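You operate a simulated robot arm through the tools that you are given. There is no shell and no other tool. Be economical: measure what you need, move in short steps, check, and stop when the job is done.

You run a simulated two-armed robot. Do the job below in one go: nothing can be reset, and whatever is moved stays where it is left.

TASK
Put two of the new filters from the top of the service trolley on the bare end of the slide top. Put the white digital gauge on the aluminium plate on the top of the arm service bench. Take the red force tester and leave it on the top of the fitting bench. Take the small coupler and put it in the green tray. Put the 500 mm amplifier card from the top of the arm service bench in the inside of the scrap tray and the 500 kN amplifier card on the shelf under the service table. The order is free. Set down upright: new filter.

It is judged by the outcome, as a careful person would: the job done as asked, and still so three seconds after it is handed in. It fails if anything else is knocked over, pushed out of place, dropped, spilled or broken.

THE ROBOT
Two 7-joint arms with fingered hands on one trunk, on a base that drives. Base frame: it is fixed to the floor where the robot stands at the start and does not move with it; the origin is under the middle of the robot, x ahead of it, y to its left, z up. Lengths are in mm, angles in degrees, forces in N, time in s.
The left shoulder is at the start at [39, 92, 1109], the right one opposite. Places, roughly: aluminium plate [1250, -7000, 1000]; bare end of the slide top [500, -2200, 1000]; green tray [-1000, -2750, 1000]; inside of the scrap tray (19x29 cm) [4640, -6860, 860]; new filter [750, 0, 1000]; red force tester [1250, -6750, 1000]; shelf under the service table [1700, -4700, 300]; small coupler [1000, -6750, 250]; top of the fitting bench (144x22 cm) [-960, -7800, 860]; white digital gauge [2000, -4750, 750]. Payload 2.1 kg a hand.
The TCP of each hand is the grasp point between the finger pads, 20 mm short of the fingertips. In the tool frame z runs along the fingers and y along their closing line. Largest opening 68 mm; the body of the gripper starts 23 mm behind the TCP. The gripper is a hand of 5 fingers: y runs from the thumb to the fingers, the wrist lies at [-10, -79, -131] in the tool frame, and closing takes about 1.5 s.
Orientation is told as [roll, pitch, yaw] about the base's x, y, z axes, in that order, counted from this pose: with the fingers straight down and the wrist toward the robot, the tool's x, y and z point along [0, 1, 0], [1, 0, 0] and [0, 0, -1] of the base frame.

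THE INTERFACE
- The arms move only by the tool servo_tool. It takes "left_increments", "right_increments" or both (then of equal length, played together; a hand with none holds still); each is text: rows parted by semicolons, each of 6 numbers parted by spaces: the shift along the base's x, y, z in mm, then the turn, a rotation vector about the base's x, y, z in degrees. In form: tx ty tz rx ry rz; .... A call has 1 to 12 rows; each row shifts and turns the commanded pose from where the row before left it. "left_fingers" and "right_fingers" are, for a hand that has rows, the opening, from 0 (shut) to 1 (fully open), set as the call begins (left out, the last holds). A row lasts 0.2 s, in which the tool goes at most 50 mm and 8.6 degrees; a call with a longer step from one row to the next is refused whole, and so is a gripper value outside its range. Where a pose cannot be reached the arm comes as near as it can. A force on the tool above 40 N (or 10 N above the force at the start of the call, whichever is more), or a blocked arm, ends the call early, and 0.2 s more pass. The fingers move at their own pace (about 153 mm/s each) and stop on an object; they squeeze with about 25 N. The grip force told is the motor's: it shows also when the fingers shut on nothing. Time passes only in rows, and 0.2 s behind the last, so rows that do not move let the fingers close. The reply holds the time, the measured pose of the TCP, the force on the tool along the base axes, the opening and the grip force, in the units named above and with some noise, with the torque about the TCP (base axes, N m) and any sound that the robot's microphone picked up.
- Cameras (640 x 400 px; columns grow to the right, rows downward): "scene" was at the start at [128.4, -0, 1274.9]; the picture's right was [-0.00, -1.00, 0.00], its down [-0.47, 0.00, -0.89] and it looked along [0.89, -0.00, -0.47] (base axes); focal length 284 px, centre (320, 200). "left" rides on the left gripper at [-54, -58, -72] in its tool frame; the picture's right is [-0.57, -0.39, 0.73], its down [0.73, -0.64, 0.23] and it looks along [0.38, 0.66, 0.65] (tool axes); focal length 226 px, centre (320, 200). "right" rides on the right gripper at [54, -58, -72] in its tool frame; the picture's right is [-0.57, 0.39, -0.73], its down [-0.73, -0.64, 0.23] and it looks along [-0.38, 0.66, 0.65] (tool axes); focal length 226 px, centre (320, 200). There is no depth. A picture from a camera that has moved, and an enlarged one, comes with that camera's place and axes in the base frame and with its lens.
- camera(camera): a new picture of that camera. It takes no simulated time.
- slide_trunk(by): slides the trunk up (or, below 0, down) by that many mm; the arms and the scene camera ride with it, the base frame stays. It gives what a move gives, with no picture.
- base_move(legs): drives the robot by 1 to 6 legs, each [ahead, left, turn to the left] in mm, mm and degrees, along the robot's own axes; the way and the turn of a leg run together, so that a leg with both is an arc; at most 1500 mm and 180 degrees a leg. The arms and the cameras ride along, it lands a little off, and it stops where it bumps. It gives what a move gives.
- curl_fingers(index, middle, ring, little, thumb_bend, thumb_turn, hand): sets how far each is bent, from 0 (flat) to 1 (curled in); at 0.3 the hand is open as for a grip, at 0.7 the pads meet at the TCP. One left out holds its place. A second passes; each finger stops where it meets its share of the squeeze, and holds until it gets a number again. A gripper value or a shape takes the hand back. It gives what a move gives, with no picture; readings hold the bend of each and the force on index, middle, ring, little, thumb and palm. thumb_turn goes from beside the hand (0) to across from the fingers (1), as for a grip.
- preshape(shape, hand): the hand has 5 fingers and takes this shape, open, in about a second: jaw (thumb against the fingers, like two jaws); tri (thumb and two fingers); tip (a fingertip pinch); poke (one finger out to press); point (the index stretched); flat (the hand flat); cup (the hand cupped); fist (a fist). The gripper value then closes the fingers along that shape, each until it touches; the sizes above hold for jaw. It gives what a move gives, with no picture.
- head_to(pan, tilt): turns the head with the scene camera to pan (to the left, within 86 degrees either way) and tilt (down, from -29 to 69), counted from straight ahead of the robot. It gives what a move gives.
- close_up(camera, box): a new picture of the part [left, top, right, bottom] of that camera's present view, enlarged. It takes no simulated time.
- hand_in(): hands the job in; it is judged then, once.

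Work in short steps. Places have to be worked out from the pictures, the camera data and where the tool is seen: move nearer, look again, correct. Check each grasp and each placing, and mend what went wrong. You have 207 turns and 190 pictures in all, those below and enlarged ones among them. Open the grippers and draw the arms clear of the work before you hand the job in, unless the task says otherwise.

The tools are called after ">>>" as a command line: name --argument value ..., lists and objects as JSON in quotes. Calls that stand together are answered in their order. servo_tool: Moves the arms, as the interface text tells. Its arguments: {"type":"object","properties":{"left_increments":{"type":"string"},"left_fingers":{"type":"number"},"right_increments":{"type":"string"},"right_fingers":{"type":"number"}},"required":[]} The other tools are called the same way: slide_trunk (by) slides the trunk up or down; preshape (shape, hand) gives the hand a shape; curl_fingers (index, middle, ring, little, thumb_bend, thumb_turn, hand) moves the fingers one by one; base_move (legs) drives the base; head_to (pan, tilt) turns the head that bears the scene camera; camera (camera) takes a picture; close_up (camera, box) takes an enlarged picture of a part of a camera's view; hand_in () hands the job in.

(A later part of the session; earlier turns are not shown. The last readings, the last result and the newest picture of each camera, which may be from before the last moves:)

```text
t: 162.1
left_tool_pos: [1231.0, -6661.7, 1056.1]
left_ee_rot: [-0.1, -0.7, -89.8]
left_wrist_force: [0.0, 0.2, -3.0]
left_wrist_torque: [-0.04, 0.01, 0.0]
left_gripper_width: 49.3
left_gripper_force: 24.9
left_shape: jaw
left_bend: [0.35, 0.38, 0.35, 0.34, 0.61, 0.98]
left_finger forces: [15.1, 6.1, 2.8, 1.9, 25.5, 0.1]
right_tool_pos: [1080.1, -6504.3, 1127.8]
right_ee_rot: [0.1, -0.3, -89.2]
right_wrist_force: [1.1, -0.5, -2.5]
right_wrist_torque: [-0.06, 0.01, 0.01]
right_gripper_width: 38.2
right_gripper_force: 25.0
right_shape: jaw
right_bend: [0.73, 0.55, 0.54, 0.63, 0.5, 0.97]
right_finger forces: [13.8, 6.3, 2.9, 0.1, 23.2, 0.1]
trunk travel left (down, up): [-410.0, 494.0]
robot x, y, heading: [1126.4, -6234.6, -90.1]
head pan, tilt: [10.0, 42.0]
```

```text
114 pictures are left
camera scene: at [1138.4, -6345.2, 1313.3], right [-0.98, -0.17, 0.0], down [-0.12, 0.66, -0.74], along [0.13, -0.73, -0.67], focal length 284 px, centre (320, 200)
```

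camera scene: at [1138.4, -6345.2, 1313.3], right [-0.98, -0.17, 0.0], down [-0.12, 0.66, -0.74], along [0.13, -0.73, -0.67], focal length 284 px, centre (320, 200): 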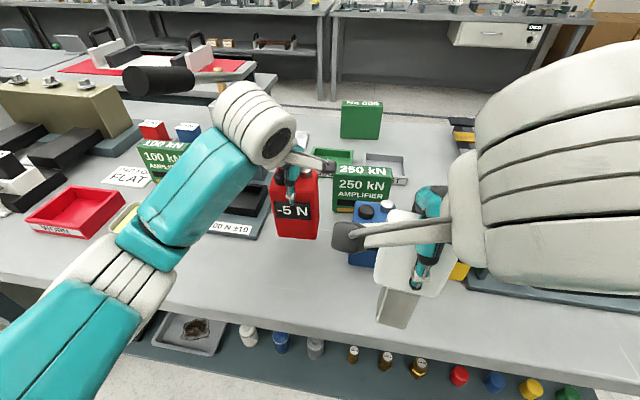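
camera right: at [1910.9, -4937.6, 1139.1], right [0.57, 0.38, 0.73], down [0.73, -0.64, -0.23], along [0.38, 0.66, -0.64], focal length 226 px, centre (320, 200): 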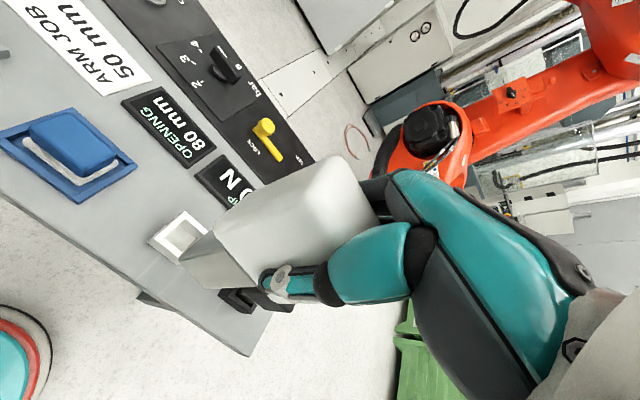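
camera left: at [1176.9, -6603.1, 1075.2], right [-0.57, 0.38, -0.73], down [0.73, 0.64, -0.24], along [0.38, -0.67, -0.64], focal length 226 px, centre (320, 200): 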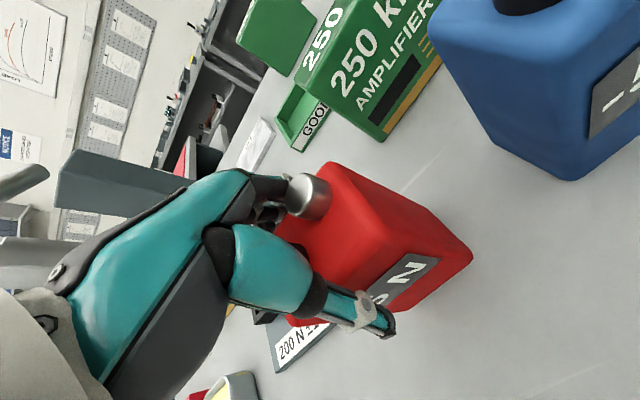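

Tester lifted. I raise it, draw back, and drive toward the west end of the bench to see the way to its far side.

>>> servo_tool --left_increments "0 10 40 0 0 0; 0 20 40 0 0 0; 0 40 10 0 0 0; 0 45 0 0 0 0; 0 0 0 0 0 0"

>>> base_move --legs '[[-300, 0, 0], [0, -1200, 0]]'

>>> head_to --pan 0 --tilt 25

>>> camera --camera "scene"

```text
t: 163.3
left_tool_pos: [1229.3, -6547.9, 1145.9]
left_ee_rot: [0.0, -0.5, -89.7]
left_wrist_force: [-0.3, 0.2, -3.0]
left_wrist_torque: [-0.03, -0.02, -0.03]
left_gripper_width: 49.0
left_gripper_force: 24.6
left_shape: jaw
left_bend: [0.35, 0.38, 0.36, 0.36, 0.62, 0.97]
left_finger forces: [14.9, 6.2, 2.9, 2.2, 25.9, 0.1]
right_tool_pos: [1080.2, -6504.9, 1127.5]
right_ee_rot: [-0.1, -0.2, -89.1]
right_wrist_force: [-0.1, 0.6, -1.4]
right_wrist_torque: [0.03, -0.02, 0.0]
right_gripper_width: 38.2
right_gripper_force: 25.0
right_shape: jaw
right_bend: [0.73, 0.55, 0.54, 0.63, 0.5, 0.97]
right_finger forces: [13.8, 6.4, 2.9, 0.0, 23.2, 0.0]
trunk travel left (down, up): [-410.0, 494.0]
robot x, y, heading: [1122.9, -6234.8, -90.4]
head pan, tilt: [10.0, 42.0]
```

```text
t: 170.9
left_tool_pos: [43.1, -6242.4, 1145.4]
left_ee_rot: [-0.1, -0.7, -90.7]
left_wrist_force: [0.1, -0.6, -3.2]
left_wrist_torque: [0.0, 0.0, -0.02]
left_gripper_width: 49.1
left_gripper_force: 24.9
left_shape: jaw
left_bend: [0.35, 0.38, 0.36, 0.36, 0.62, 0.97]
left_finger forces: [14.9, 6.2, 2.9, 2.2, 25.9, 0.0]
right_tool_pos: [-105.2, -6199.1, 1127.5]
right_ee_rot: [0.1, -0.3, -90.2]
right_wrist_force: [0.1, 0.5, -1.2]
right_wrist_torque: [-0.01, 0.01, 0.03]
right_gripper_width: 38.5
right_gripper_force: 24.8
right_shape: jaw
right_bend: [0.73, 0.55, 0.54, 0.63, 0.5, 0.96]
right_finger forces: [13.8, 6.3, 2.9, 0.0, 23.2, 0.0]
trunk travel left (down, up): [-410.0, 494.0]
robot x, y, heading: [-56.3, -5930.5, -91.1]
head pan, tilt: [10.0, 42.0]
```

```text
t: 171.7
left_tool_pos: [42.7, -6243.4, 1145.2]
left_ee_rot: [0.0, -0.6, -90.7]
left_wrist_force: [0.6, 0.1, -2.8]
left_wrist_torque: [0.0, -0.01, -0.01]
left_gripper_width: 48.9
left_gripper_force: 25.5
left_shape: jaw
left_bend: [0.35, 0.38, 0.36, 0.36, 0.62, 0.97]
left_finger forces: [14.9, 6.2, 2.9, 2.3, 25.8, 0.1]
right_tool_pos: [-104.3, -6197.7, 1128.7]
right_ee_rot: [0.0, -0.2, -90.0]
right_wrist_force: [-0.7, -0.2, -1.5]
right_wrist_torque: [-0.02, -0.01, 0.01]
right_gripper_width: 38.3
right_gripper_force: 25.0
right_shape: jaw
right_bend: [0.73, 0.55, 0.54, 0.63, 0.5, 0.96]
right_finger forces: [13.8, 6.3, 2.9, 0.0, 23.3, 0.1]
trunk travel left (down, up): [-410.0, 494.0]
robot x, y, heading: [-57.8, -5927.2, -90.7]
head pan, tilt: [0.0, 25.0]
```

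```text
113 pictures are left
camera scene: at [-59.3, -6049.3, 1339.5], right [-1.0, 0.02, 0.0], down [0.01, 0.42, -0.91], along [-0.02, -0.91, -0.42], focal length 284 px, centre (320, 200)
```

scene: 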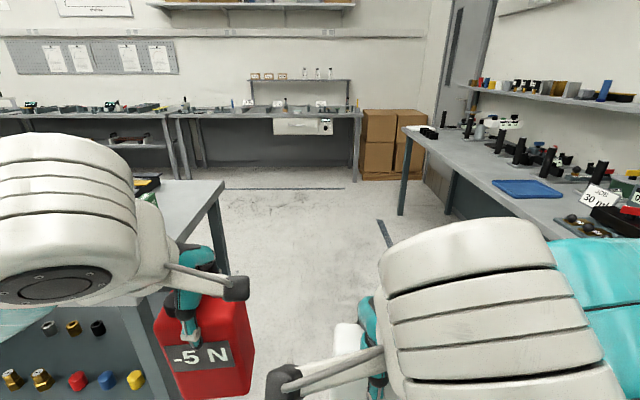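

The bench on the right (front edge x≈−950, running to y≈−8600) is the fitting bench. As the tester is in hand, I take it there first: drive down the aisle and turn to face it.

>>> base_move --legs '[[200, -200, 0], [800, 0, 0], [750, 0, 0], [0, 0, -45], [0, 0, -45]]'

>>> head_to --pan 0 --tilt 30

>>> camera --camera "scene"

```text
t: 185.4
left_tool_pos: [-597.9, -7771.0, 1145.6]
left_ee_rot: [-0.1, -0.7, 179.3]
left_wrist_force: [0.0, 0.4, -3.1]
left_wrist_torque: [0.01, 0.02, 0.0]
left_gripper_width: 48.7
left_gripper_force: 25.0
left_shape: jaw
left_bend: [0.35, 0.38, 0.36, 0.36, 0.62, 0.97]
left_finger forces: [14.2, 6.0, 2.8, 2.2, 25.3, 0.0]
right_tool_pos: [-553.2, -7620.6, 1126.9]
right_ee_rot: [0.0, -0.2, 179.9]
right_wrist_force: [0.4, 0.3, -1.5]
right_wrist_torque: [0.0, 0.0, 0.01]
right_gripper_width: 38.4
right_gripper_force: 25.1
right_shape: jaw
right_bend: [0.73, 0.56, 0.55, 0.63, 0.5, 0.96]
right_finger forces: [13.5, 6.3, 2.9, 0.1, 22.8, 0.1]
trunk travel left (down, up): [-410.0, 494.0]
robot x, y, heading: [-284.1, -7666.2, 179.0]
head pan, tilt: [0.0, 25.0]
```

```text
t: 186.0
left_tool_pos: [-596.5, -7770.1, 1144.4]
left_ee_rot: [-0.1, -0.7, 179.3]
left_wrist_force: [0.4, 0.2, -3.6]
left_wrist_torque: [0.0, -0.02, -0.04]
left_gripper_width: 49.0
left_gripper_force: 25.1
left_shape: jaw
left_bend: [0.35, 0.38, 0.36, 0.36, 0.62, 0.97]
left_finger forces: [14.4, 6.0, 2.8, 2.1, 25.4, 0.0]
right_tool_pos: [-551.6, -7620.5, 1127.9]
right_ee_rot: [-0.1, -0.2, 179.9]
right_wrist_force: [-0.4, 0.0, -1.4]
right_wrist_torque: [0.01, 0.02, 0.0]
right_gripper_width: 38.0
right_gripper_force: 25.0
right_shape: jaw
right_bend: [0.73, 0.56, 0.55, 0.63, 0.5, 0.96]
right_finger forces: [13.5, 6.3, 2.8, 0.0, 22.8, 0.0]
trunk travel left (down, up): [-410.0, 494.0]
robot x, y, heading: [-284.4, -7666.5, 179.2]
head pan, tilt: [0.0, 30.0]
```

```text
112 pictures are left
camera scene: at [-401.3, -7665.8, 1331.6], right [0.02, 1.0, 0.0], down [0.5, -0.01, -0.87], along [-0.87, 0.01, -0.5], focal length 284 px, centre (320, 200)
```

scene: 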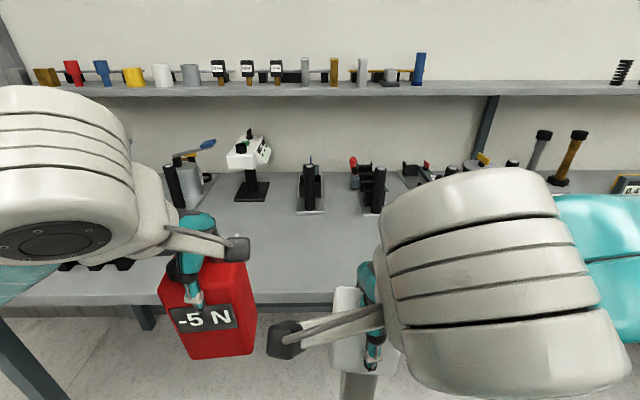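

There is free surface straight ahead around (−960, −7780). I move 260 mm nearer and check with the left camera.

>>> base_move --legs '[[260, 0, 0]]'

>>> head_to --pan 15 --tilt 50

>>> camera --camera "scene"

>>> camera --camera "left"

```text
t: 187.9
left_tool_pos: [-857.3, -7764.8, 1145.8]
left_ee_rot: [-0.2, -0.7, 179.2]
left_wrist_force: [0.0, 0.0, -3.4]
left_wrist_torque: [0.0, -0.01, 0.03]
left_gripper_width: 48.8
left_gripper_force: 25.4
left_shape: jaw
left_bend: [0.35, 0.38, 0.36, 0.36, 0.62, 0.97]
left_finger forces: [14.4, 6.1, 2.9, 2.2, 25.5, 0.0]
right_tool_pos: [-810.9, -7615.5, 1128.0]
right_ee_rot: [0.0, -0.1, 179.7]
right_wrist_force: [-0.6, 0.3, -2.2]
right_wrist_torque: [0.02, 0.01, 0.0]
right_gripper_width: 38.2
right_gripper_force: 24.7
right_shape: jaw
right_bend: [0.73, 0.56, 0.55, 0.63, 0.5, 0.96]
right_finger forces: [13.5, 6.3, 2.9, 0.1, 22.7, 0.1]
trunk travel left (down, up): [-410.0, 494.0]
robot x, y, heading: [-540.1, -7664.5, 178.9]
head pan, tilt: [0.0, 30.0]
```

```text
t: 188.7
left_tool_pos: [-854.6, -7764.7, 1145.2]
left_ee_rot: [-0.1, -0.7, 179.2]
left_wrist_force: [-0.7, -0.9, -2.1]
left_wrist_torque: [0.04, -0.01, -0.03]
left_gripper_width: 48.9
left_gripper_force: 25.6
left_shape: jaw
left_bend: [0.35, 0.38, 0.36, 0.36, 0.62, 0.97]
left_finger forces: [14.4, 6.1, 2.9, 2.2, 25.4, 0.0]
right_tool_pos: [-810.2, -7615.8, 1126.6]
right_ee_rot: [0.0, -0.2, 179.9]
right_wrist_force: [-0.4, 0.6, -1.5]
right_wrist_torque: [-0.01, -0.01, 0.01]
right_gripper_width: 38.2
right_gripper_force: 25.0
right_shape: jaw
right_bend: [0.73, 0.56, 0.55, 0.63, 0.5, 0.96]
right_finger forces: [13.6, 6.3, 2.8, 0.0, 22.8, 0.0]
trunk travel left (down, up): [-410.0, 494.0]
robot x, y, heading: [-543.5, -7661.2, 178.9]
head pan, tilt: [15.0, 50.0]
```

```text
111 pictures are left
camera scene: at [-643.7, -7681.2, 1302.2], right [-0.24, 0.97, 0.0], down [0.74, 0.18, -0.64], along [-0.62, -0.15, -0.77], focal length 284 px, centre (320, 200)
```

scene: 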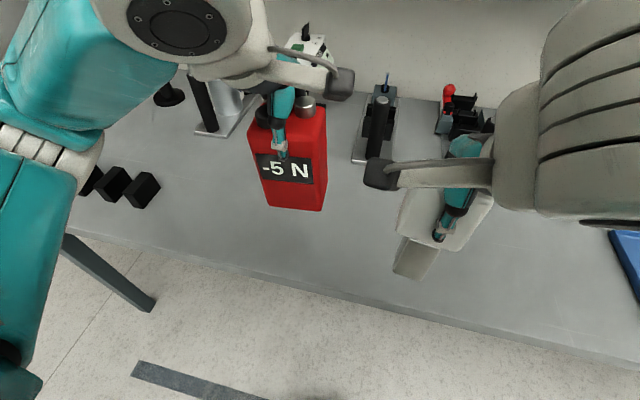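

```text
110 pictures are left
camera left: at [-796.3, -7711.7, 1216.3], right [0.39, 0.56, -0.73], down [0.63, -0.74, -0.24], along [-0.68, -0.37, -0.64], focal length 226 px, centre (320, 200)
```

left: 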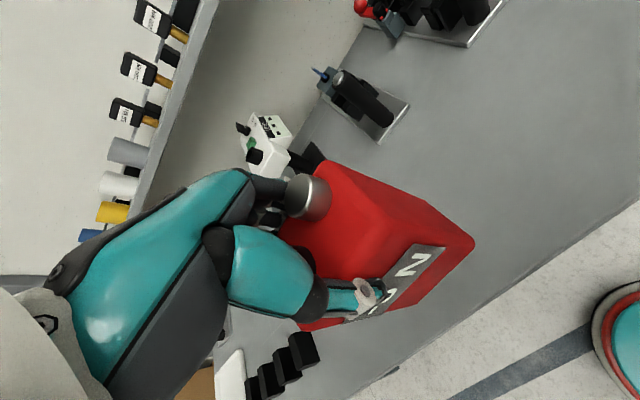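

The surface is at z≈860 and free at (−925, −7765). I move the tester there and lower toward TCP z ≈ 965.

>>> servo_tool --left_increments "-35 0 -30 0 0 0; -30 0 -35 0 0 0; 0 0 -45 0 0 0; 0 0 -40 0 0 0; 0 0 -25 0 0 0; 0 0 0 0 0 0"

>>> camera --camera "scene"

```text
t: 190.1
left_tool_pos: [-922.1, -7765.9, 970.0]
left_ee_rot: [-0.1, -0.8, 179.2]
left_wrist_force: [-0.4, -0.1, -2.4]
left_wrist_torque: [-0.03, 0.03, 0.0]
left_gripper_width: 48.7
left_gripper_force: 25.0
left_shape: jaw
left_bend: [0.35, 0.38, 0.36, 0.37, 0.63, 0.96]
left_finger forces: [14.2, 6.2, 2.8, 2.1, 25.3, 0.0]
right_tool_pos: [-810.0, -7615.9, 1127.0]
right_ee_rot: [0.0, -0.2, 179.8]
right_wrist_force: [-0.1, -0.4, -1.9]
right_wrist_torque: [0.02, 0.0, 0.01]
right_gripper_width: 38.5
right_gripper_force: 24.5
right_shape: jaw
right_bend: [0.73, 0.56, 0.55, 0.63, 0.5, 0.96]
right_finger forces: [13.5, 6.2, 3.0, 0.0, 22.8, 0.1]
trunk travel left (down, up): [-410.0, 494.0]
robot x, y, heading: [-539.0, -7663.1, 179.0]
head pan, tilt: [15.0, 50.0]
```

```text
109 pictures are left
camera scene: at [-643.6, -7681.3, 1302.1], right [-0.24, 0.97, 0.0], down [0.74, 0.18, -0.64], along [-0.62, -0.15, -0.77], focal length 284 px, centre (320, 200)
```

scene: 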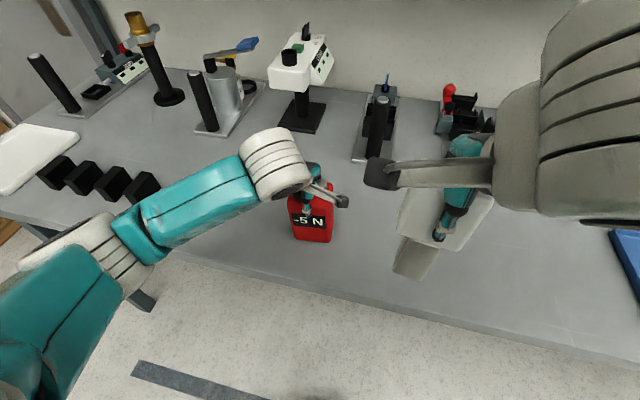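

Clear spot, tester upright just above the surface. I lower in small steps until contact.

>>> servo_tool --left_increments "0 0 -5 0 0 0; 0 0 -4 0 0 0; 0 0 -4 0 0 0; 0 0 -3 0 0 0; 0 0 -3 0 0 0; 0 0 -3 0 0 0; 0 0 -3 0 0 0; 0 0 -3 0 0 0; 0 0 -3 0 0 0; 0 0 0 0 0 0"

>>> close_up --camera "scene" --box '[250, 150, 390, 280]'

```text
t: 191.0
left_tool_pos: [-924.1, -7763.6, 962.2]
left_ee_rot: [-0.5, -1.8, 179.1]
left_wrist_force: [-3.1, 1.3, 23.3]
left_wrist_torque: [-0.03, -0.3, -0.14]
left_gripper_width: 47.4
left_gripper_force: 24.6
left_shape: jaw
left_bend: [0.32, 0.37, 0.35, 0.36, 0.65, 0.95]
left_finger forces: [18.3, 6.4, 3.3, 4.0, 27.0, 0.0]
right_tool_pos: [-810.2, -7615.2, 1127.4]
right_ee_rot: [0.0, -0.2, 179.8]
right_wrist_force: [0.2, -0.5, -2.0]
right_wrist_torque: [0.01, 0.04, 0.01]
right_gripper_width: 38.5
right_gripper_force: 25.9
right_shape: jaw
right_bend: [0.73, 0.56, 0.55, 0.63, 0.5, 0.96]
right_finger forces: [13.6, 6.1, 2.9, 0.1, 22.8, 0.0]
trunk travel left (down, up): [-410.0, 494.0]
robot x, y, heading: [-542.6, -7664.0, 178.5]
head pan, tilt: [15.0, 50.0]
stopped in row 4 (left hand): the force on the tool passed its limit at 44 N (the readings are from after the stop); the commanded pose is now the measured one
```

```text
3.08 times, centred on (320, 215) of scene
camera zoom: at [-642.8, -7680.5, 1302.3], right [-0.24, 0.97, 0.0], down [0.74, 0.18, -0.64], along [-0.62, -0.15, -0.77], focal length 873 px, centre (320, 154)
```

zoom: 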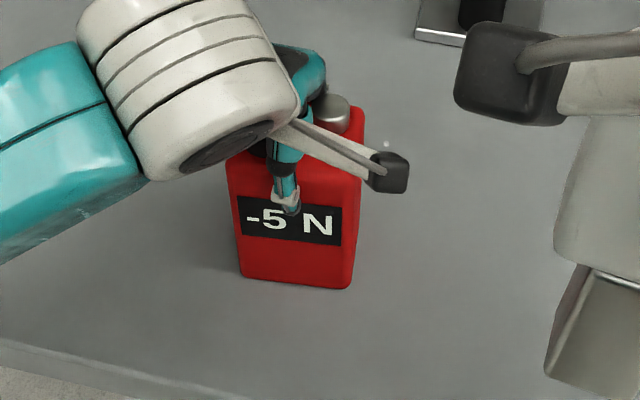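

Contact made; it stands flat. I open the left hand and lift away.

>>> servo_tool --left_increments "0 0 0 0 0 0; 0 0 0 0 0 0; 0 0 0 0 0 0; 0 0 0 0 0 0; 0 0 0 0 0 0" --left_fingers 1

>>> servo_tool --left_increments "0 0 15 0 0 0; 0 0 25 0 0 0; 0 0 40 0 0 0; 0 0 45 0 0 0; 30 0 45 0 0 0; 40 0 20 0 0 0; 0 0 0 0 0 0"

>>> camera --camera "scene"

```text
t: 192.2
left_tool_pos: [-923.8, -7765.0, 959.2]
left_ee_rot: [-0.3, -1.3, 179.2]
left_wrist_force: [-2.7, 0.7, 4.5]
left_wrist_torque: [0.02, 0.13, 0.01]
left_gripper_width: 67.6
left_gripper_force: 0.1
left_shape: jaw
left_bend: [0.26, 0.3, 0.3, 0.3, 0.3, 0.98]
left_finger forces: [5.1, 0.0, 0.1, 0.1, 0.1, 0.0]
right_tool_pos: [-810.6, -7615.1, 1126.7]
right_ee_rot: [0.0, -0.1, 179.7]
right_wrist_force: [1.0, 0.2, -1.9]
right_wrist_torque: [0.01, 0.05, -0.02]
right_gripper_width: 38.3
right_gripper_force: 25.4
right_shape: jaw
right_bend: [0.73, 0.56, 0.55, 0.63, 0.5, 0.96]
right_finger forces: [13.7, 6.2, 3.0, 0.0, 22.8, 0.0]
trunk travel left (down, up): [-410.0, 494.0]
robot x, y, heading: [-539.9, -7663.0, 178.9]
head pan, tilt: [15.0, 50.0]
```

```text
refused: row 5 steps farther than a row can; nothing moved
```

```text
107 pictures are left
camera scene: at [-643.6, -7680.9, 1302.1], right [-0.24, 0.97, 0.0], down [0.74, 0.18, -0.64], along [-0.62, -0.15, -0.77], focal length 284 px, centre (320, 200)
```

scene: 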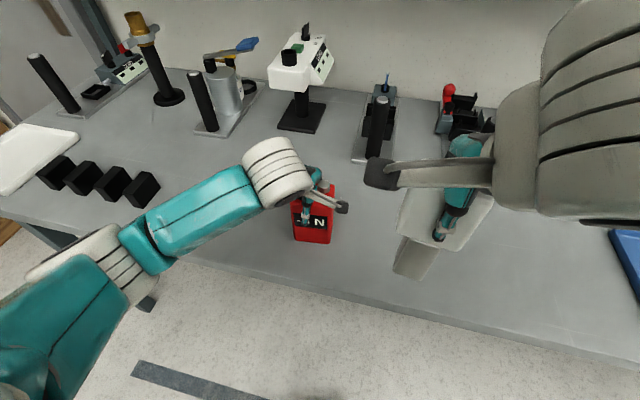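

Index still touches the cap; I open the fingers further, then lift.

>>> curl_fingers --hand "left" --index 0.1 --middle 0.1 --ring 0.1 --little 0.1 --thumb_bend 0.2

>>> servo_tool --left_increments "0 0 12 0 0 0; 0 0 20 0 0 0; 0 0 40 0 0 0; 0 0 45 0 0 0; 25 0 40 0 0 0; 40 0 20 0 0 0; 0 0 0 0 0 0"

>>> camera --camera "scene"

```text
t: 193.2
left_tool_pos: [-923.4, -7764.7, 960.2]
left_ee_rot: [-0.4, -1.4, 179.2]
left_wrist_force: [-0.8, -0.1, 0.6]
left_wrist_torque: [0.0, 0.04, -0.01]
left_gripper_width: 86.0
left_gripper_force: 0.1
left_shape: fingers
left_bend: [0.1, 0.1, 0.1, 0.1, 0.2, 0.98]
left_finger forces: [0.0, 0.0, 0.0, 0.1, 0.0, 0.0]
right_tool_pos: [-809.4, -7615.4, 1128.4]
right_ee_rot: [-0.1, -0.3, 179.8]
right_wrist_force: [-0.4, 0.3, -1.0]
right_wrist_torque: [0.03, 0.02, 0.02]
right_gripper_width: 38.4
right_gripper_force: 25.2
right_shape: jaw
right_bend: [0.73, 0.56, 0.55, 0.63, 0.5, 0.96]
right_finger forces: [13.6, 6.1, 2.9, 0.0, 22.8, 0.0]
trunk travel left (down, up): [-410.0, 494.0]
robot x, y, heading: [-542.2, -7664.7, 178.9]
head pan, tilt: [15.0, 50.0]
```

```text
t: 194.8
left_tool_pos: [-858.3, -7763.7, 1136.1]
left_ee_rot: [-0.3, -1.4, 179.2]
left_wrist_force: [0.1, 1.1, 0.2]
left_wrist_torque: [-0.01, 0.0, -0.02]
left_gripper_width: 86.0
left_gripper_force: 0.1
left_shape: fingers
left_bend: [0.1, 0.1, 0.1, 0.1, 0.2, 0.98]
left_finger forces: [0.0, 0.0, 0.1, 0.0, 0.0, 0.0]
right_tool_pos: [-811.9, -7615.4, 1128.7]
right_ee_rot: [0.0, -0.3, 179.8]
right_wrist_force: [1.0, 0.2, -1.6]
right_wrist_torque: [0.03, 0.0, 0.0]
right_gripper_width: 38.3
right_gripper_force: 25.1
right_shape: jaw
right_bend: [0.73, 0.56, 0.55, 0.63, 0.5, 0.96]
right_finger forces: [13.6, 6.1, 2.9, 0.0, 22.8, 0.0]
trunk travel left (down, up): [-410.0, 494.0]
robot x, y, heading: [-542.8, -7663.7, 178.8]
head pan, tilt: [15.0, 50.0]
```

```text
106 pictures are left
camera scene: at [-643.5, -7681.1, 1302.1], right [-0.24, 0.97, 0.0], down [0.74, 0.18, -0.64], along [-0.62, -0.15, -0.77], focal length 284 px, centre (320, 200)
```

scene: 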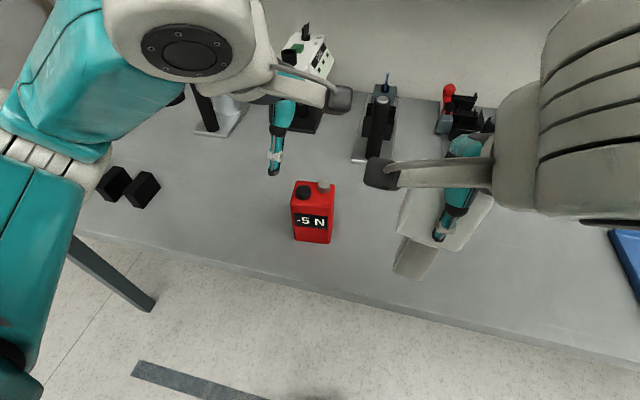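

The tester stands on the fitting bench. Now to the far side of the service bench: back up, turn right to face +y, and slide east, with a look on the way.

>>> base_move --legs '[[-300, 0, 0], [0, 0, -45], [0, 0, -45], [0, -850, 0]]'

>>> head_to --pan 0 --tilt 30

>>> camera --camera "scene"

```text
t: 205.1
left_tool_pos: [513.9, -7347.8, 1136.7]
left_ee_rot: [-0.4, -1.4, 91.1]
left_wrist_force: [0.2, 0.4, 1.0]
left_wrist_torque: [-0.01, -0.02, 0.0]
left_gripper_width: 86.0
left_gripper_force: 0.0
left_shape: fingers
left_bend: [0.1, 0.1, 0.1, 0.1, 0.2, 0.98]
left_finger forces: [0.0, 0.0, 0.0, 0.0, 0.0, 0.1]
right_tool_pos: [664.9, -7391.1, 1127.4]
right_ee_rot: [0.0, -0.2, 91.7]
right_wrist_force: [-0.2, -0.4, -1.0]
right_wrist_torque: [0.01, 0.01, -0.02]
right_gripper_width: 38.3
right_gripper_force: 25.3
right_shape: jaw
right_bend: [0.73, 0.56, 0.55, 0.63, 0.5, 0.96]
right_finger forces: [13.4, 6.1, 2.9, 0.0, 22.4, 0.0]
trunk travel left (down, up): [-410.0, 494.0]
robot x, y, heading: [625.4, -7662.5, 90.8]
head pan, tilt: [15.0, 50.0]
```

```text
t: 206.0
left_tool_pos: [513.6, -7348.6, 1136.9]
left_ee_rot: [-0.2, -1.4, 91.1]
left_wrist_force: [0.1, 0.7, -0.1]
left_wrist_torque: [0.01, 0.01, 0.02]
left_gripper_width: 86.3
left_gripper_force: 0.1
left_shape: fingers
left_bend: [0.1, 0.1, 0.1, 0.1, 0.2, 0.98]
left_finger forces: [0.0, 0.0, 0.0, 0.0, 0.0, 0.0]
right_tool_pos: [665.4, -7390.4, 1126.7]
right_ee_rot: [0.1, -0.1, 91.7]
right_wrist_force: [-0.1, -0.1, -1.4]
right_wrist_torque: [-0.02, -0.03, 0.01]
right_gripper_width: 38.2
right_gripper_force: 25.1
right_shape: jaw
right_bend: [0.73, 0.56, 0.55, 0.63, 0.5, 0.96]
right_finger forces: [13.4, 6.1, 2.9, 0.0, 22.4, 0.0]
trunk travel left (down, up): [-410.0, 494.0]
robot x, y, heading: [625.3, -7662.9, 90.9]
head pan, tilt: [0.0, 30.0]
```

```text
105 pictures are left
camera scene: at [624.8, -7542.6, 1331.6], right [1.0, 0.01, 0.0], down [0.01, -0.5, -0.87], along [-0.01, 0.87, -0.5], focal length 284 px, centre (320, 200)
```

scene: 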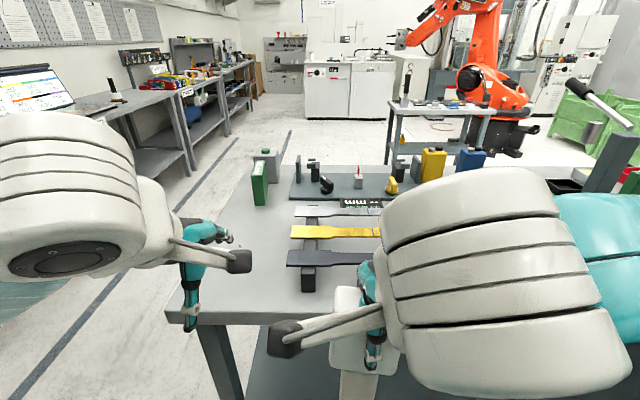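

The green card by the READY can is visible; I check its label and continue east to face the plate.

>>> close_up --camera "scene" --box '[230, 135, 310, 215]'

>>> base_move --legs '[[0, -650, 0]]'

>>> camera --camera "scene"

```text
5.00 times, centred on (270, 175) of scene
camera zoom: at [624.8, -7542.6, 1331.6], right [1.0, 0.01, 0.0], down [0.01, -0.5, -0.87], along [-0.01, 0.87, -0.5], focal length 1418 px, centre (570, 325)
```

zoom: 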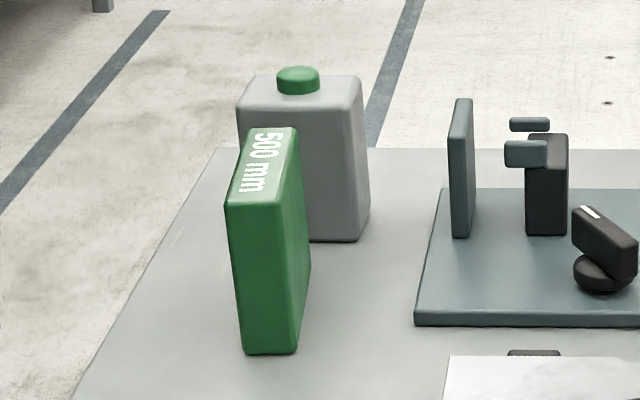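

```text
t: 209.6
left_tool_pos: [1156.0, -7340.0, 1136.2]
left_ee_rot: [-0.3, -1.3, 90.9]
left_wrist_force: [0.4, 0.4, 0.2]
left_wrist_torque: [0.02, -0.03, 0.04]
left_gripper_width: 86.2
left_gripper_force: 0.2
left_shape: fingers
left_bend: [0.1, 0.1, 0.1, 0.1, 0.2, 0.98]
left_finger forces: [0.0, 0.1, 0.0, 0.1, 0.0, 0.0]
right_tool_pos: [1306.6, -7382.5, 1127.2]
right_ee_rot: [0.0, -0.2, 91.5]
right_wrist_force: [-0.7, -0.4, -1.7]
right_wrist_torque: [-0.01, -0.01, 0.02]
right_gripper_width: 38.3
right_gripper_force: 25.3
right_shape: jaw
right_bend: [0.73, 0.56, 0.55, 0.63, 0.5, 0.96]
right_finger forces: [13.4, 6.1, 2.9, 0.0, 22.4, 0.0]
trunk travel left (down, up): [-410.0, 494.0]
robot x, y, heading: [1268.1, -7658.1, 90.6]
head pan, tilt: [0.0, 30.0]
```

```text
103 pictures are left
camera scene: at [1266.5, -7534.3, 1331.6], right [1.0, 0.01, 0.0], down [0.01, -0.5, -0.87], along [-0.01, 0.87, -0.5], focal length 284 px, centre (320, 200)
```

scene: 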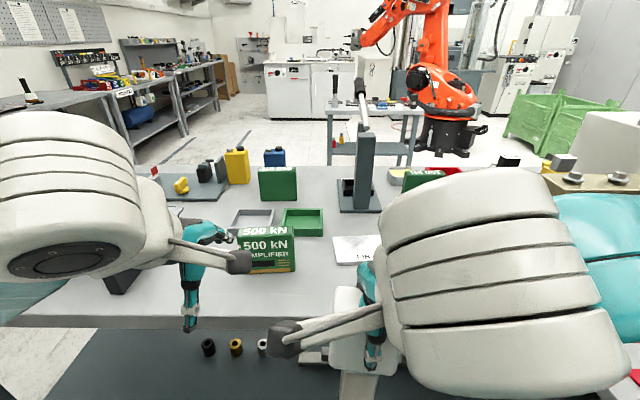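

The 500 mm card is confirmed, and the 500 kN card and the pale plate are right ahead. I enlarge the plate.

>>> close_up --camera "scene" --box '[230, 200, 400, 300]'

>>> camera --camera "right"

```text
3.76 times, centred on (315, 250) of scene
camera zoom: at [1266.5, -7534.3, 1331.6], right [1.0, 0.01, 0.0], down [0.01, -0.5, -0.87], along [-0.01, 0.87, -0.5], focal length 1068 px, centre (339, 12)
```

zoom: 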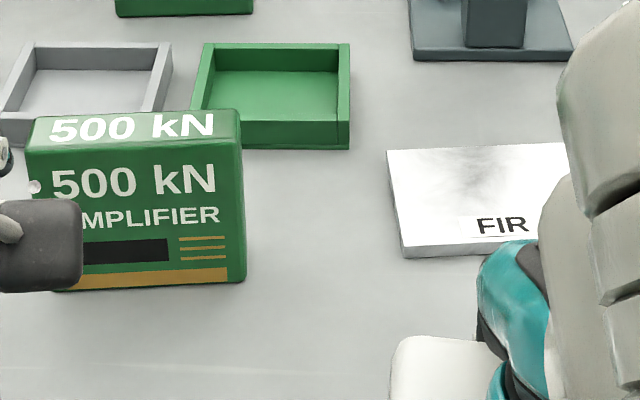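

```text
101 pictures are left
camera right: at [1253.3, -7443.3, 1199.7], right [0.56, 0.4, 0.73], down [0.75, -0.62, -0.23], along [0.36, 0.68, -0.64], focal length 226 px, centre (320, 200)
```

right: 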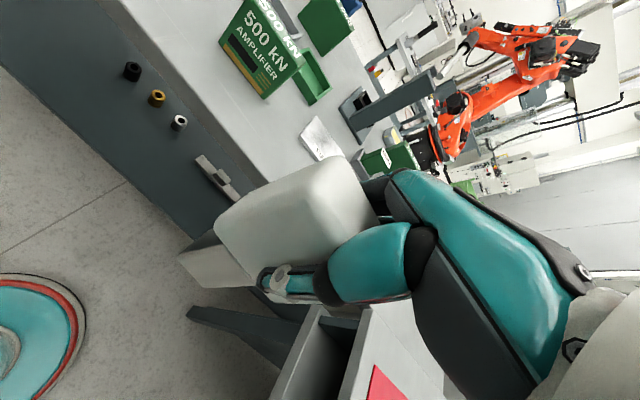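

It is the metal plate (label "FIRM"), about 125×86 mm centred near (1358, −7042). I drive nearer and look from above.

>>> base_move --legs '[[215, 0, 0]]'

>>> servo_tool --right_increments "20 0 0 0 0 -1.5; 0 30 0 0 0 0; 0 0 0 0 0 0"

>>> head_to --pan -10 --tilt 48

>>> camera --camera "scene"

>>> camera --camera "right"

```text
t: 211.2
left_tool_pos: [1152.2, -7127.2, 1136.3]
left_ee_rot: [-0.3, -1.2, 91.1]
left_wrist_force: [0.4, 0.3, -0.1]
left_wrist_torque: [0.02, -0.03, 0.0]
left_gripper_width: 86.1
left_gripper_force: 0.1
left_shape: fingers
left_bend: [0.1, 0.1, 0.1, 0.1, 0.2, 0.98]
left_finger forces: [0.1, 0.0, 0.0, 0.1, 0.0, 0.0]
right_tool_pos: [1304.2, -7169.8, 1127.3]
right_ee_rot: [0.0, -0.2, 91.6]
right_wrist_force: [0.0, 0.3, -1.3]
right_wrist_torque: [-0.01, 0.0, -0.02]
right_gripper_width: 38.2
right_gripper_force: 24.9
right_shape: jaw
right_bend: [0.73, 0.56, 0.55, 0.63, 0.5, 0.96]
right_finger forces: [13.4, 6.2, 2.9, 0.0, 22.5, 0.0]
trunk travel left (down, up): [-410.0, 494.0]
robot x, y, heading: [1263.2, -7442.2, 90.7]
head pan, tilt: [0.0, 30.0]
```

```text
t: 212.0
left_tool_pos: [1152.2, -7127.6, 1135.4]
left_ee_rot: [-0.3, -1.3, 91.0]
left_wrist_force: [-0.8, -1.5, -0.3]
left_wrist_torque: [-0.01, -0.02, 0.03]
left_gripper_width: 85.9
left_gripper_force: 0.0
left_shape: fingers
left_bend: [0.1, 0.1, 0.1, 0.1, 0.2, 0.98]
left_finger forces: [0.0, 0.0, 0.1, 0.0, 0.0, 0.1]
right_tool_pos: [1324.0, -7139.6, 1128.3]
right_ee_rot: [0.0, -0.2, 90.2]
right_wrist_force: [-0.1, 0.7, -1.9]
right_wrist_torque: [0.0, 0.02, -0.02]
right_gripper_width: 37.8
right_gripper_force: 25.2
right_shape: jaw
right_bend: [0.73, 0.56, 0.55, 0.63, 0.5, 0.96]
right_finger forces: [13.4, 6.1, 3.0, 0.0, 22.5, 0.1]
trunk travel left (down, up): [-410.0, 494.0]
robot x, y, heading: [1264.0, -7440.2, 91.0]
head pan, tilt: [0.0, 30.0]
```

```text
t: 212.8
left_tool_pos: [1153.4, -7127.7, 1136.0]
left_ee_rot: [-0.3, -1.3, 91.0]
left_wrist_force: [0.6, -1.2, -0.7]
left_wrist_torque: [0.01, -0.01, 0.01]
left_gripper_width: 85.9
left_gripper_force: 0.0
left_shape: fingers
left_bend: [0.1, 0.1, 0.1, 0.1, 0.2, 0.98]
left_finger forces: [0.1, 0.0, 0.1, 0.0, 0.0, 0.0]
right_tool_pos: [1323.1, -7139.8, 1127.8]
right_ee_rot: [0.0, -0.2, 90.1]
right_wrist_force: [-0.9, 0.1, -2.0]
right_wrist_torque: [0.01, 0.01, -0.03]
right_gripper_width: 38.1
right_gripper_force: 24.6
right_shape: jaw
right_bend: [0.73, 0.56, 0.55, 0.63, 0.5, 0.96]
right_finger forces: [13.6, 6.1, 3.0, 0.0, 22.5, 0.0]
trunk travel left (down, up): [-410.0, 494.0]
robot x, y, heading: [1266.9, -7439.5, 90.9]
head pan, tilt: [-10.0, 48.0]
```

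```text
100 pictures are left
camera scene: at [1277.3, -7334.2, 1304.9], right [0.99, -0.16, 0.0], down [-0.12, -0.73, -0.67], along [0.11, 0.66, -0.74], focal length 284 px, centre (320, 200)
```

scene: 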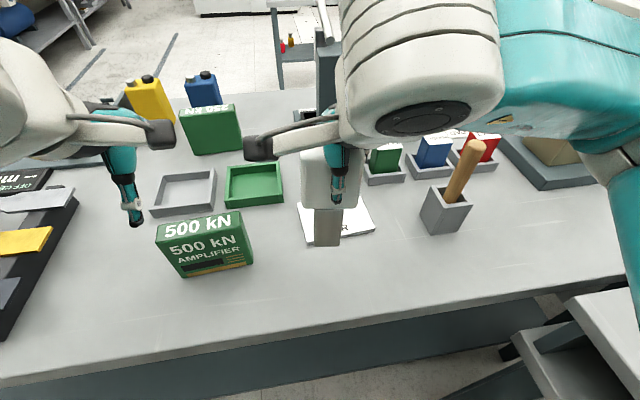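

```text
99 pictures are left
camera right: at [1268.8, -7198.8, 1200.4], right [0.57, 0.39, 0.73], down [0.73, -0.64, -0.23], along [0.38, 0.67, -0.64], focal length 226 px, centre (320, 200)
```

right: 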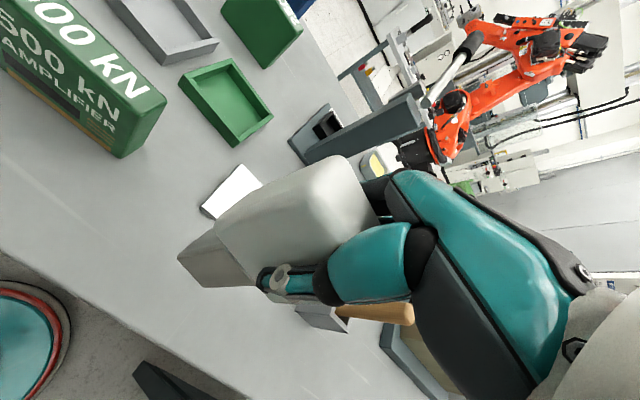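

Plate centre is about (1355, −7045). I bring the gauge over it and lower to about 15 mm above.

>>> servo_tool --right_increments "16 45 0 0 0 0; 16 47 0 0 0 0; 0 0 -40 0 0 0; 0 0 -40 0 0 0; 0 0 0 0 0 0"

>>> camera --camera "right"

>>> close_up --camera "scene" --box '[240, 120, 440, 280]'

```text
t: 214.0
left_tool_pos: [1151.7, -7126.9, 1136.3]
left_ee_rot: [-0.3, -1.3, 91.0]
left_wrist_force: [-0.5, 0.0, 0.9]
left_wrist_torque: [-0.01, -0.01, -0.04]
left_gripper_width: 85.7
left_gripper_force: 0.1
left_shape: fingers
left_bend: [0.1, 0.1, 0.1, 0.1, 0.2, 0.98]
left_finger forces: [0.0, 0.0, 0.1, 0.0, 0.0, 0.0]
right_tool_pos: [1355.5, -7047.6, 1045.0]
right_ee_rot: [0.0, -0.2, 90.2]
right_wrist_force: [-1.0, -0.2, -1.2]
right_wrist_torque: [-0.01, -0.02, -0.01]
right_gripper_width: 38.3
right_gripper_force: 24.8
right_shape: jaw
right_bend: [0.73, 0.56, 0.56, 0.63, 0.5, 0.96]
right_finger forces: [13.5, 6.0, 2.9, 0.0, 22.4, 0.0]
trunk travel left (down, up): [-410.0, 494.0]
robot x, y, heading: [1263.6, -7444.3, 90.6]
head pan, tilt: [-10.0, 48.0]
```

```text
98 pictures are left
camera right: at [1301.2, -7107.1, 1116.6], right [0.56, 0.39, 0.73], down [0.73, -0.64, -0.23], along [0.38, 0.67, -0.64], focal length 226 px, centre (320, 200)
```

right: 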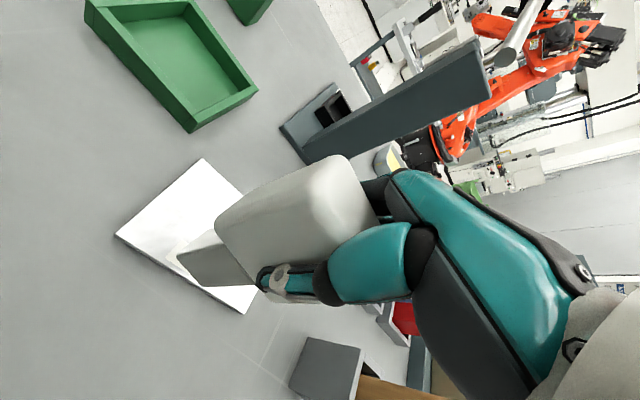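

```text
2.50 times, centred on (340, 200) of scene
camera zoom: at [1277.4, -7334.2, 1304.8], right [0.99, -0.16, 0.0], down [-0.12, -0.73, -0.67], along [0.11, 0.66, -0.74], focal length 709 px, centre (270, 200)
```

zoom: 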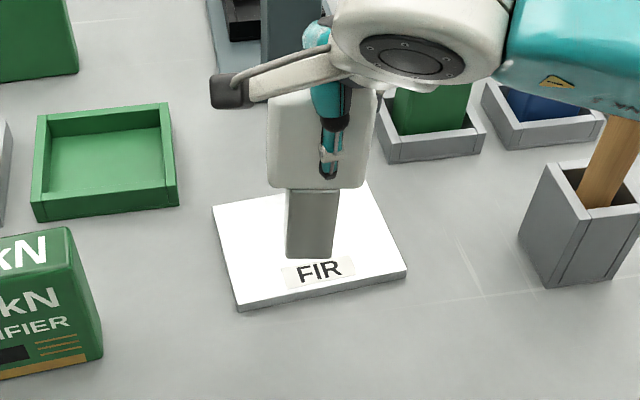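

Stem is over the middle of the plate, upright. I lower gently until contact.

>>> servo_tool --right_increments "0 0 -6 0 0 0; 0 0 -6 0 0 0; 0 0 -4 0 0 0; 0 0 -3 0 0 0; 0 0 -3 0 0 0; 0 0 -2 0 0 0; 0 0 -2 0 0 0; 0 0 -2 0 0 0; 0 0 -2 0 0 0; 0 0 -2 0 0 0; 0 0 -2 0 0 0"

>>> close_up --camera "scene" --box '[260, 140, 420, 260]'

```text
t: 216.4
left_tool_pos: [1152.8, -7127.0, 1137.6]
left_ee_rot: [-0.4, -1.3, 90.9]
left_wrist_force: [-0.7, 1.2, 0.3]
left_wrist_torque: [0.0, -0.01, -0.02]
left_gripper_width: 85.9
left_gripper_force: 0.0
left_shape: fingers
left_bend: [0.1, 0.1, 0.1, 0.1, 0.2, 0.98]
left_finger forces: [0.1, 0.0, 0.0, 0.0, 0.1, 0.0]
right_tool_pos: [1355.4, -7047.7, 1013.8]
right_ee_rot: [-0.1, -0.1, 90.2]
right_wrist_force: [-0.4, 0.1, -1.1]
right_wrist_torque: [0.02, -0.03, -0.01]
right_gripper_width: 38.1
right_gripper_force: 24.8
right_shape: jaw
right_bend: [0.73, 0.56, 0.56, 0.63, 0.5, 0.96]
right_finger forces: [13.4, 6.0, 2.9, 0.0, 22.4, 0.0]
trunk travel left (down, up): [-410.0, 494.0]
robot x, y, heading: [1266.0, -7442.4, 90.6]
head pan, tilt: [-10.0, 48.0]
```

```text
3.33 times, centred on (340, 200) of scene
camera zoom: at [1277.4, -7334.2, 1304.8], right [0.99, -0.16, 0.0], down [-0.12, -0.73, -0.67], along [0.11, 0.66, -0.74], focal length 946 px, centre (253, 200)
```

zoom: 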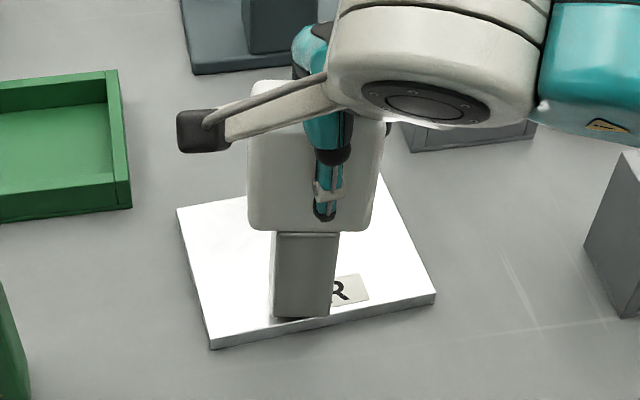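

The stem is nearer the plate's front than wanted and not yet in contact. I shift 9 mm forward and keep lowering.

>>> servo_tool --right_increments "2 9 0 0 0 0; 0 0 -2 0 0 0; 0 0 -2 0 0 0; 0 0 -2 0 0 0; 0 0 -2 0 0 0; 0 0 -2 0 0 0; 0 0 -2 0 0 0; 0 0 -2 0 0 0; 0 0 -2 0 0 0; 0 0 -2 0 0 0; 0 0 -2 0 0 0"

>>> close_up --camera "scene" --box '[260, 140, 420, 260]'

```text
t: 217.9
left_tool_pos: [1151.8, -7128.9, 1136.3]
left_ee_rot: [-0.2, -1.4, 91.0]
left_wrist_force: [-1.0, 0.0, -0.9]
left_wrist_torque: [-0.01, -0.01, -0.01]
left_gripper_width: 86.3
left_gripper_force: 0.2
left_shape: fingers
left_bend: [0.1, 0.1, 0.1, 0.1, 0.2, 0.98]
left_finger forces: [0.1, 0.1, 0.0, 0.0, 0.0, 0.0]
right_tool_pos: [1353.8, -7037.6, 1008.0]
right_ee_rot: [0.4, -1.1, 90.4]
right_wrist_force: [-0.4, -2.0, 24.5]
right_wrist_torque: [-0.16, -0.1, 0.02]
right_gripper_width: 37.8
right_gripper_force: 25.0
right_shape: jaw
right_bend: [0.74, 0.56, 0.57, 0.63, 0.5, 0.95]
right_finger forces: [14.4, 6.3, 2.9, 0.1, 32.6, 0.1]
trunk travel left (down, up): [-410.0, 494.0]
robot x, y, heading: [1262.2, -7445.9, 90.9]
head pan, tilt: [-10.0, 48.0]
stopped in row 7 (right hand): the force on the tool passed its limit at 43 N (the readings are from after the stop); the commanded pose is now the measured one
```

```text
3.33 times, centred on (340, 200) of scene
camera zoom: at [1276.8, -7336.1, 1305.0], right [0.99, -0.16, 0.0], down [-0.12, -0.73, -0.67], along [0.11, 0.66, -0.74], focal length 946 px, centre (253, 200)
```

zoom: 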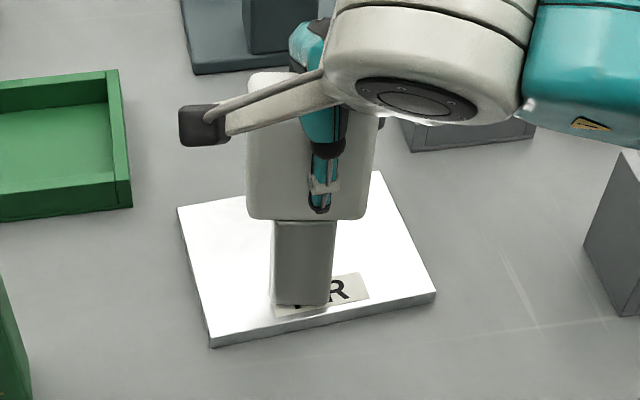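

Contact. I take off most of the pressure and straighten the small tilt before release.

>>> servo_tool --right_increments "0 0 1.5 -0.9 -0.4 0; 0 0 0 0 0 0; 0 0 0 0 0 0"

>>> camera --camera "right"

```text
t: 218.7
left_tool_pos: [1151.7, -7130.0, 1136.1]
left_ee_rot: [-0.3, -1.4, 91.1]
left_wrist_force: [0.0, 0.4, 0.4]
left_wrist_torque: [-0.04, -0.03, 0.04]
left_gripper_width: 85.8
left_gripper_force: 0.0
left_shape: fingers
left_bend: [0.1, 0.1, 0.1, 0.1, 0.2, 0.98]
left_finger forces: [0.1, 0.1, 0.0, 0.1, 0.0, 0.0]
right_tool_pos: [1355.4, -7038.5, 1007.8]
right_ee_rot: [-0.3, 0.1, 90.1]
right_wrist_force: [-2.3, 0.0, 22.6]
right_wrist_torque: [0.18, -0.05, 0.04]
right_gripper_width: 38.0
right_gripper_force: 25.3
right_shape: jaw
right_bend: [0.74, 0.56, 0.56, 0.63, 0.51, 0.95]
right_finger forces: [16.2, 7.6, 3.5, 0.0, 31.3, 0.0]
trunk travel left (down, up): [-410.0, 494.0]
robot x, y, heading: [1261.4, -7442.1, 90.9]
head pan, tilt: [-10.0, 48.0]
```

```text
94 pictures are left
camera right: at [1300.5, -7097.6, 1080.3], right [0.56, 0.39, 0.73], down [0.74, -0.64, -0.23], along [0.38, 0.66, -0.65], focal length 226 px, centre (320, 200)
```

right: 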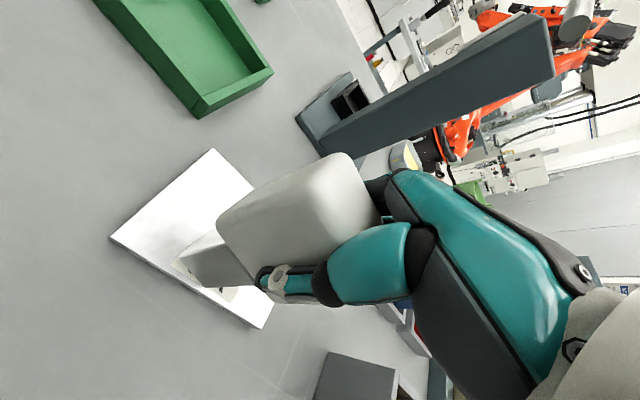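

Vertical now. I open the right hand.

>>> servo_tool --right_increments "0 0 0.5 0 0 0; 0 0 0 0 0 0; 0 0 0 0 0 0; 0 0 0 0 0 0; 0 0 0 0 0 0" --right_fingers 1

>>> camera --camera "right"

```text
t: 219.9
left_tool_pos: [1152.3, -7128.2, 1135.9]
left_ee_rot: [-0.3, -1.3, 91.1]
left_wrist_force: [0.7, -0.2, 0.8]
left_wrist_torque: [0.03, -0.02, 0.0]
left_gripper_width: 86.0
left_gripper_force: 0.1
left_shape: fingers
left_bend: [0.1, 0.1, 0.1, 0.1, 0.2, 0.98]
left_finger forces: [0.1, 0.0, 0.0, 0.0, 0.0, 0.0]
right_tool_pos: [1356.4, -7037.5, 1007.9]
right_ee_rot: [-0.2, 0.3, 90.2]
right_wrist_force: [0.1, -0.3, 0.6]
right_wrist_torque: [0.0, 0.01, -0.01]
right_gripper_width: 67.8
right_gripper_force: 0.0
right_shape: jaw
right_bend: [0.3, 0.3, 0.3, 0.3, 0.3, 0.97]
right_finger forces: [0.9, 0.0, 0.0, 0.1, 1.1, 0.0]
trunk travel left (down, up): [-410.0, 494.0]
robot x, y, heading: [1266.5, -7443.3, 91.1]
head pan, tilt: [-10.0, 48.0]
```

```text
93 pictures are left
camera right: at [1301.3, -7096.1, 1079.7], right [0.56, 0.39, 0.73], down [0.74, -0.64, -0.22], along [0.38, 0.66, -0.65], focal length 226 px, centre (320, 200)
```

right: 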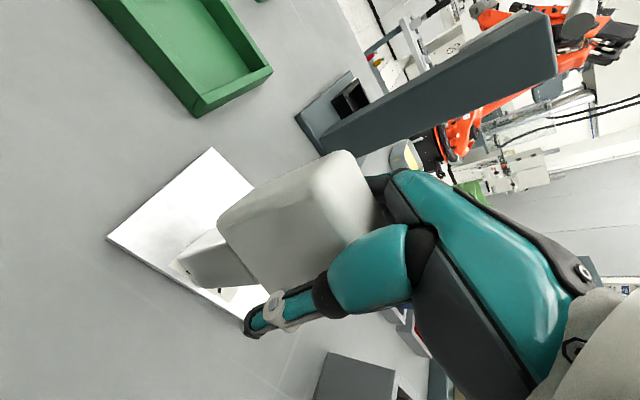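

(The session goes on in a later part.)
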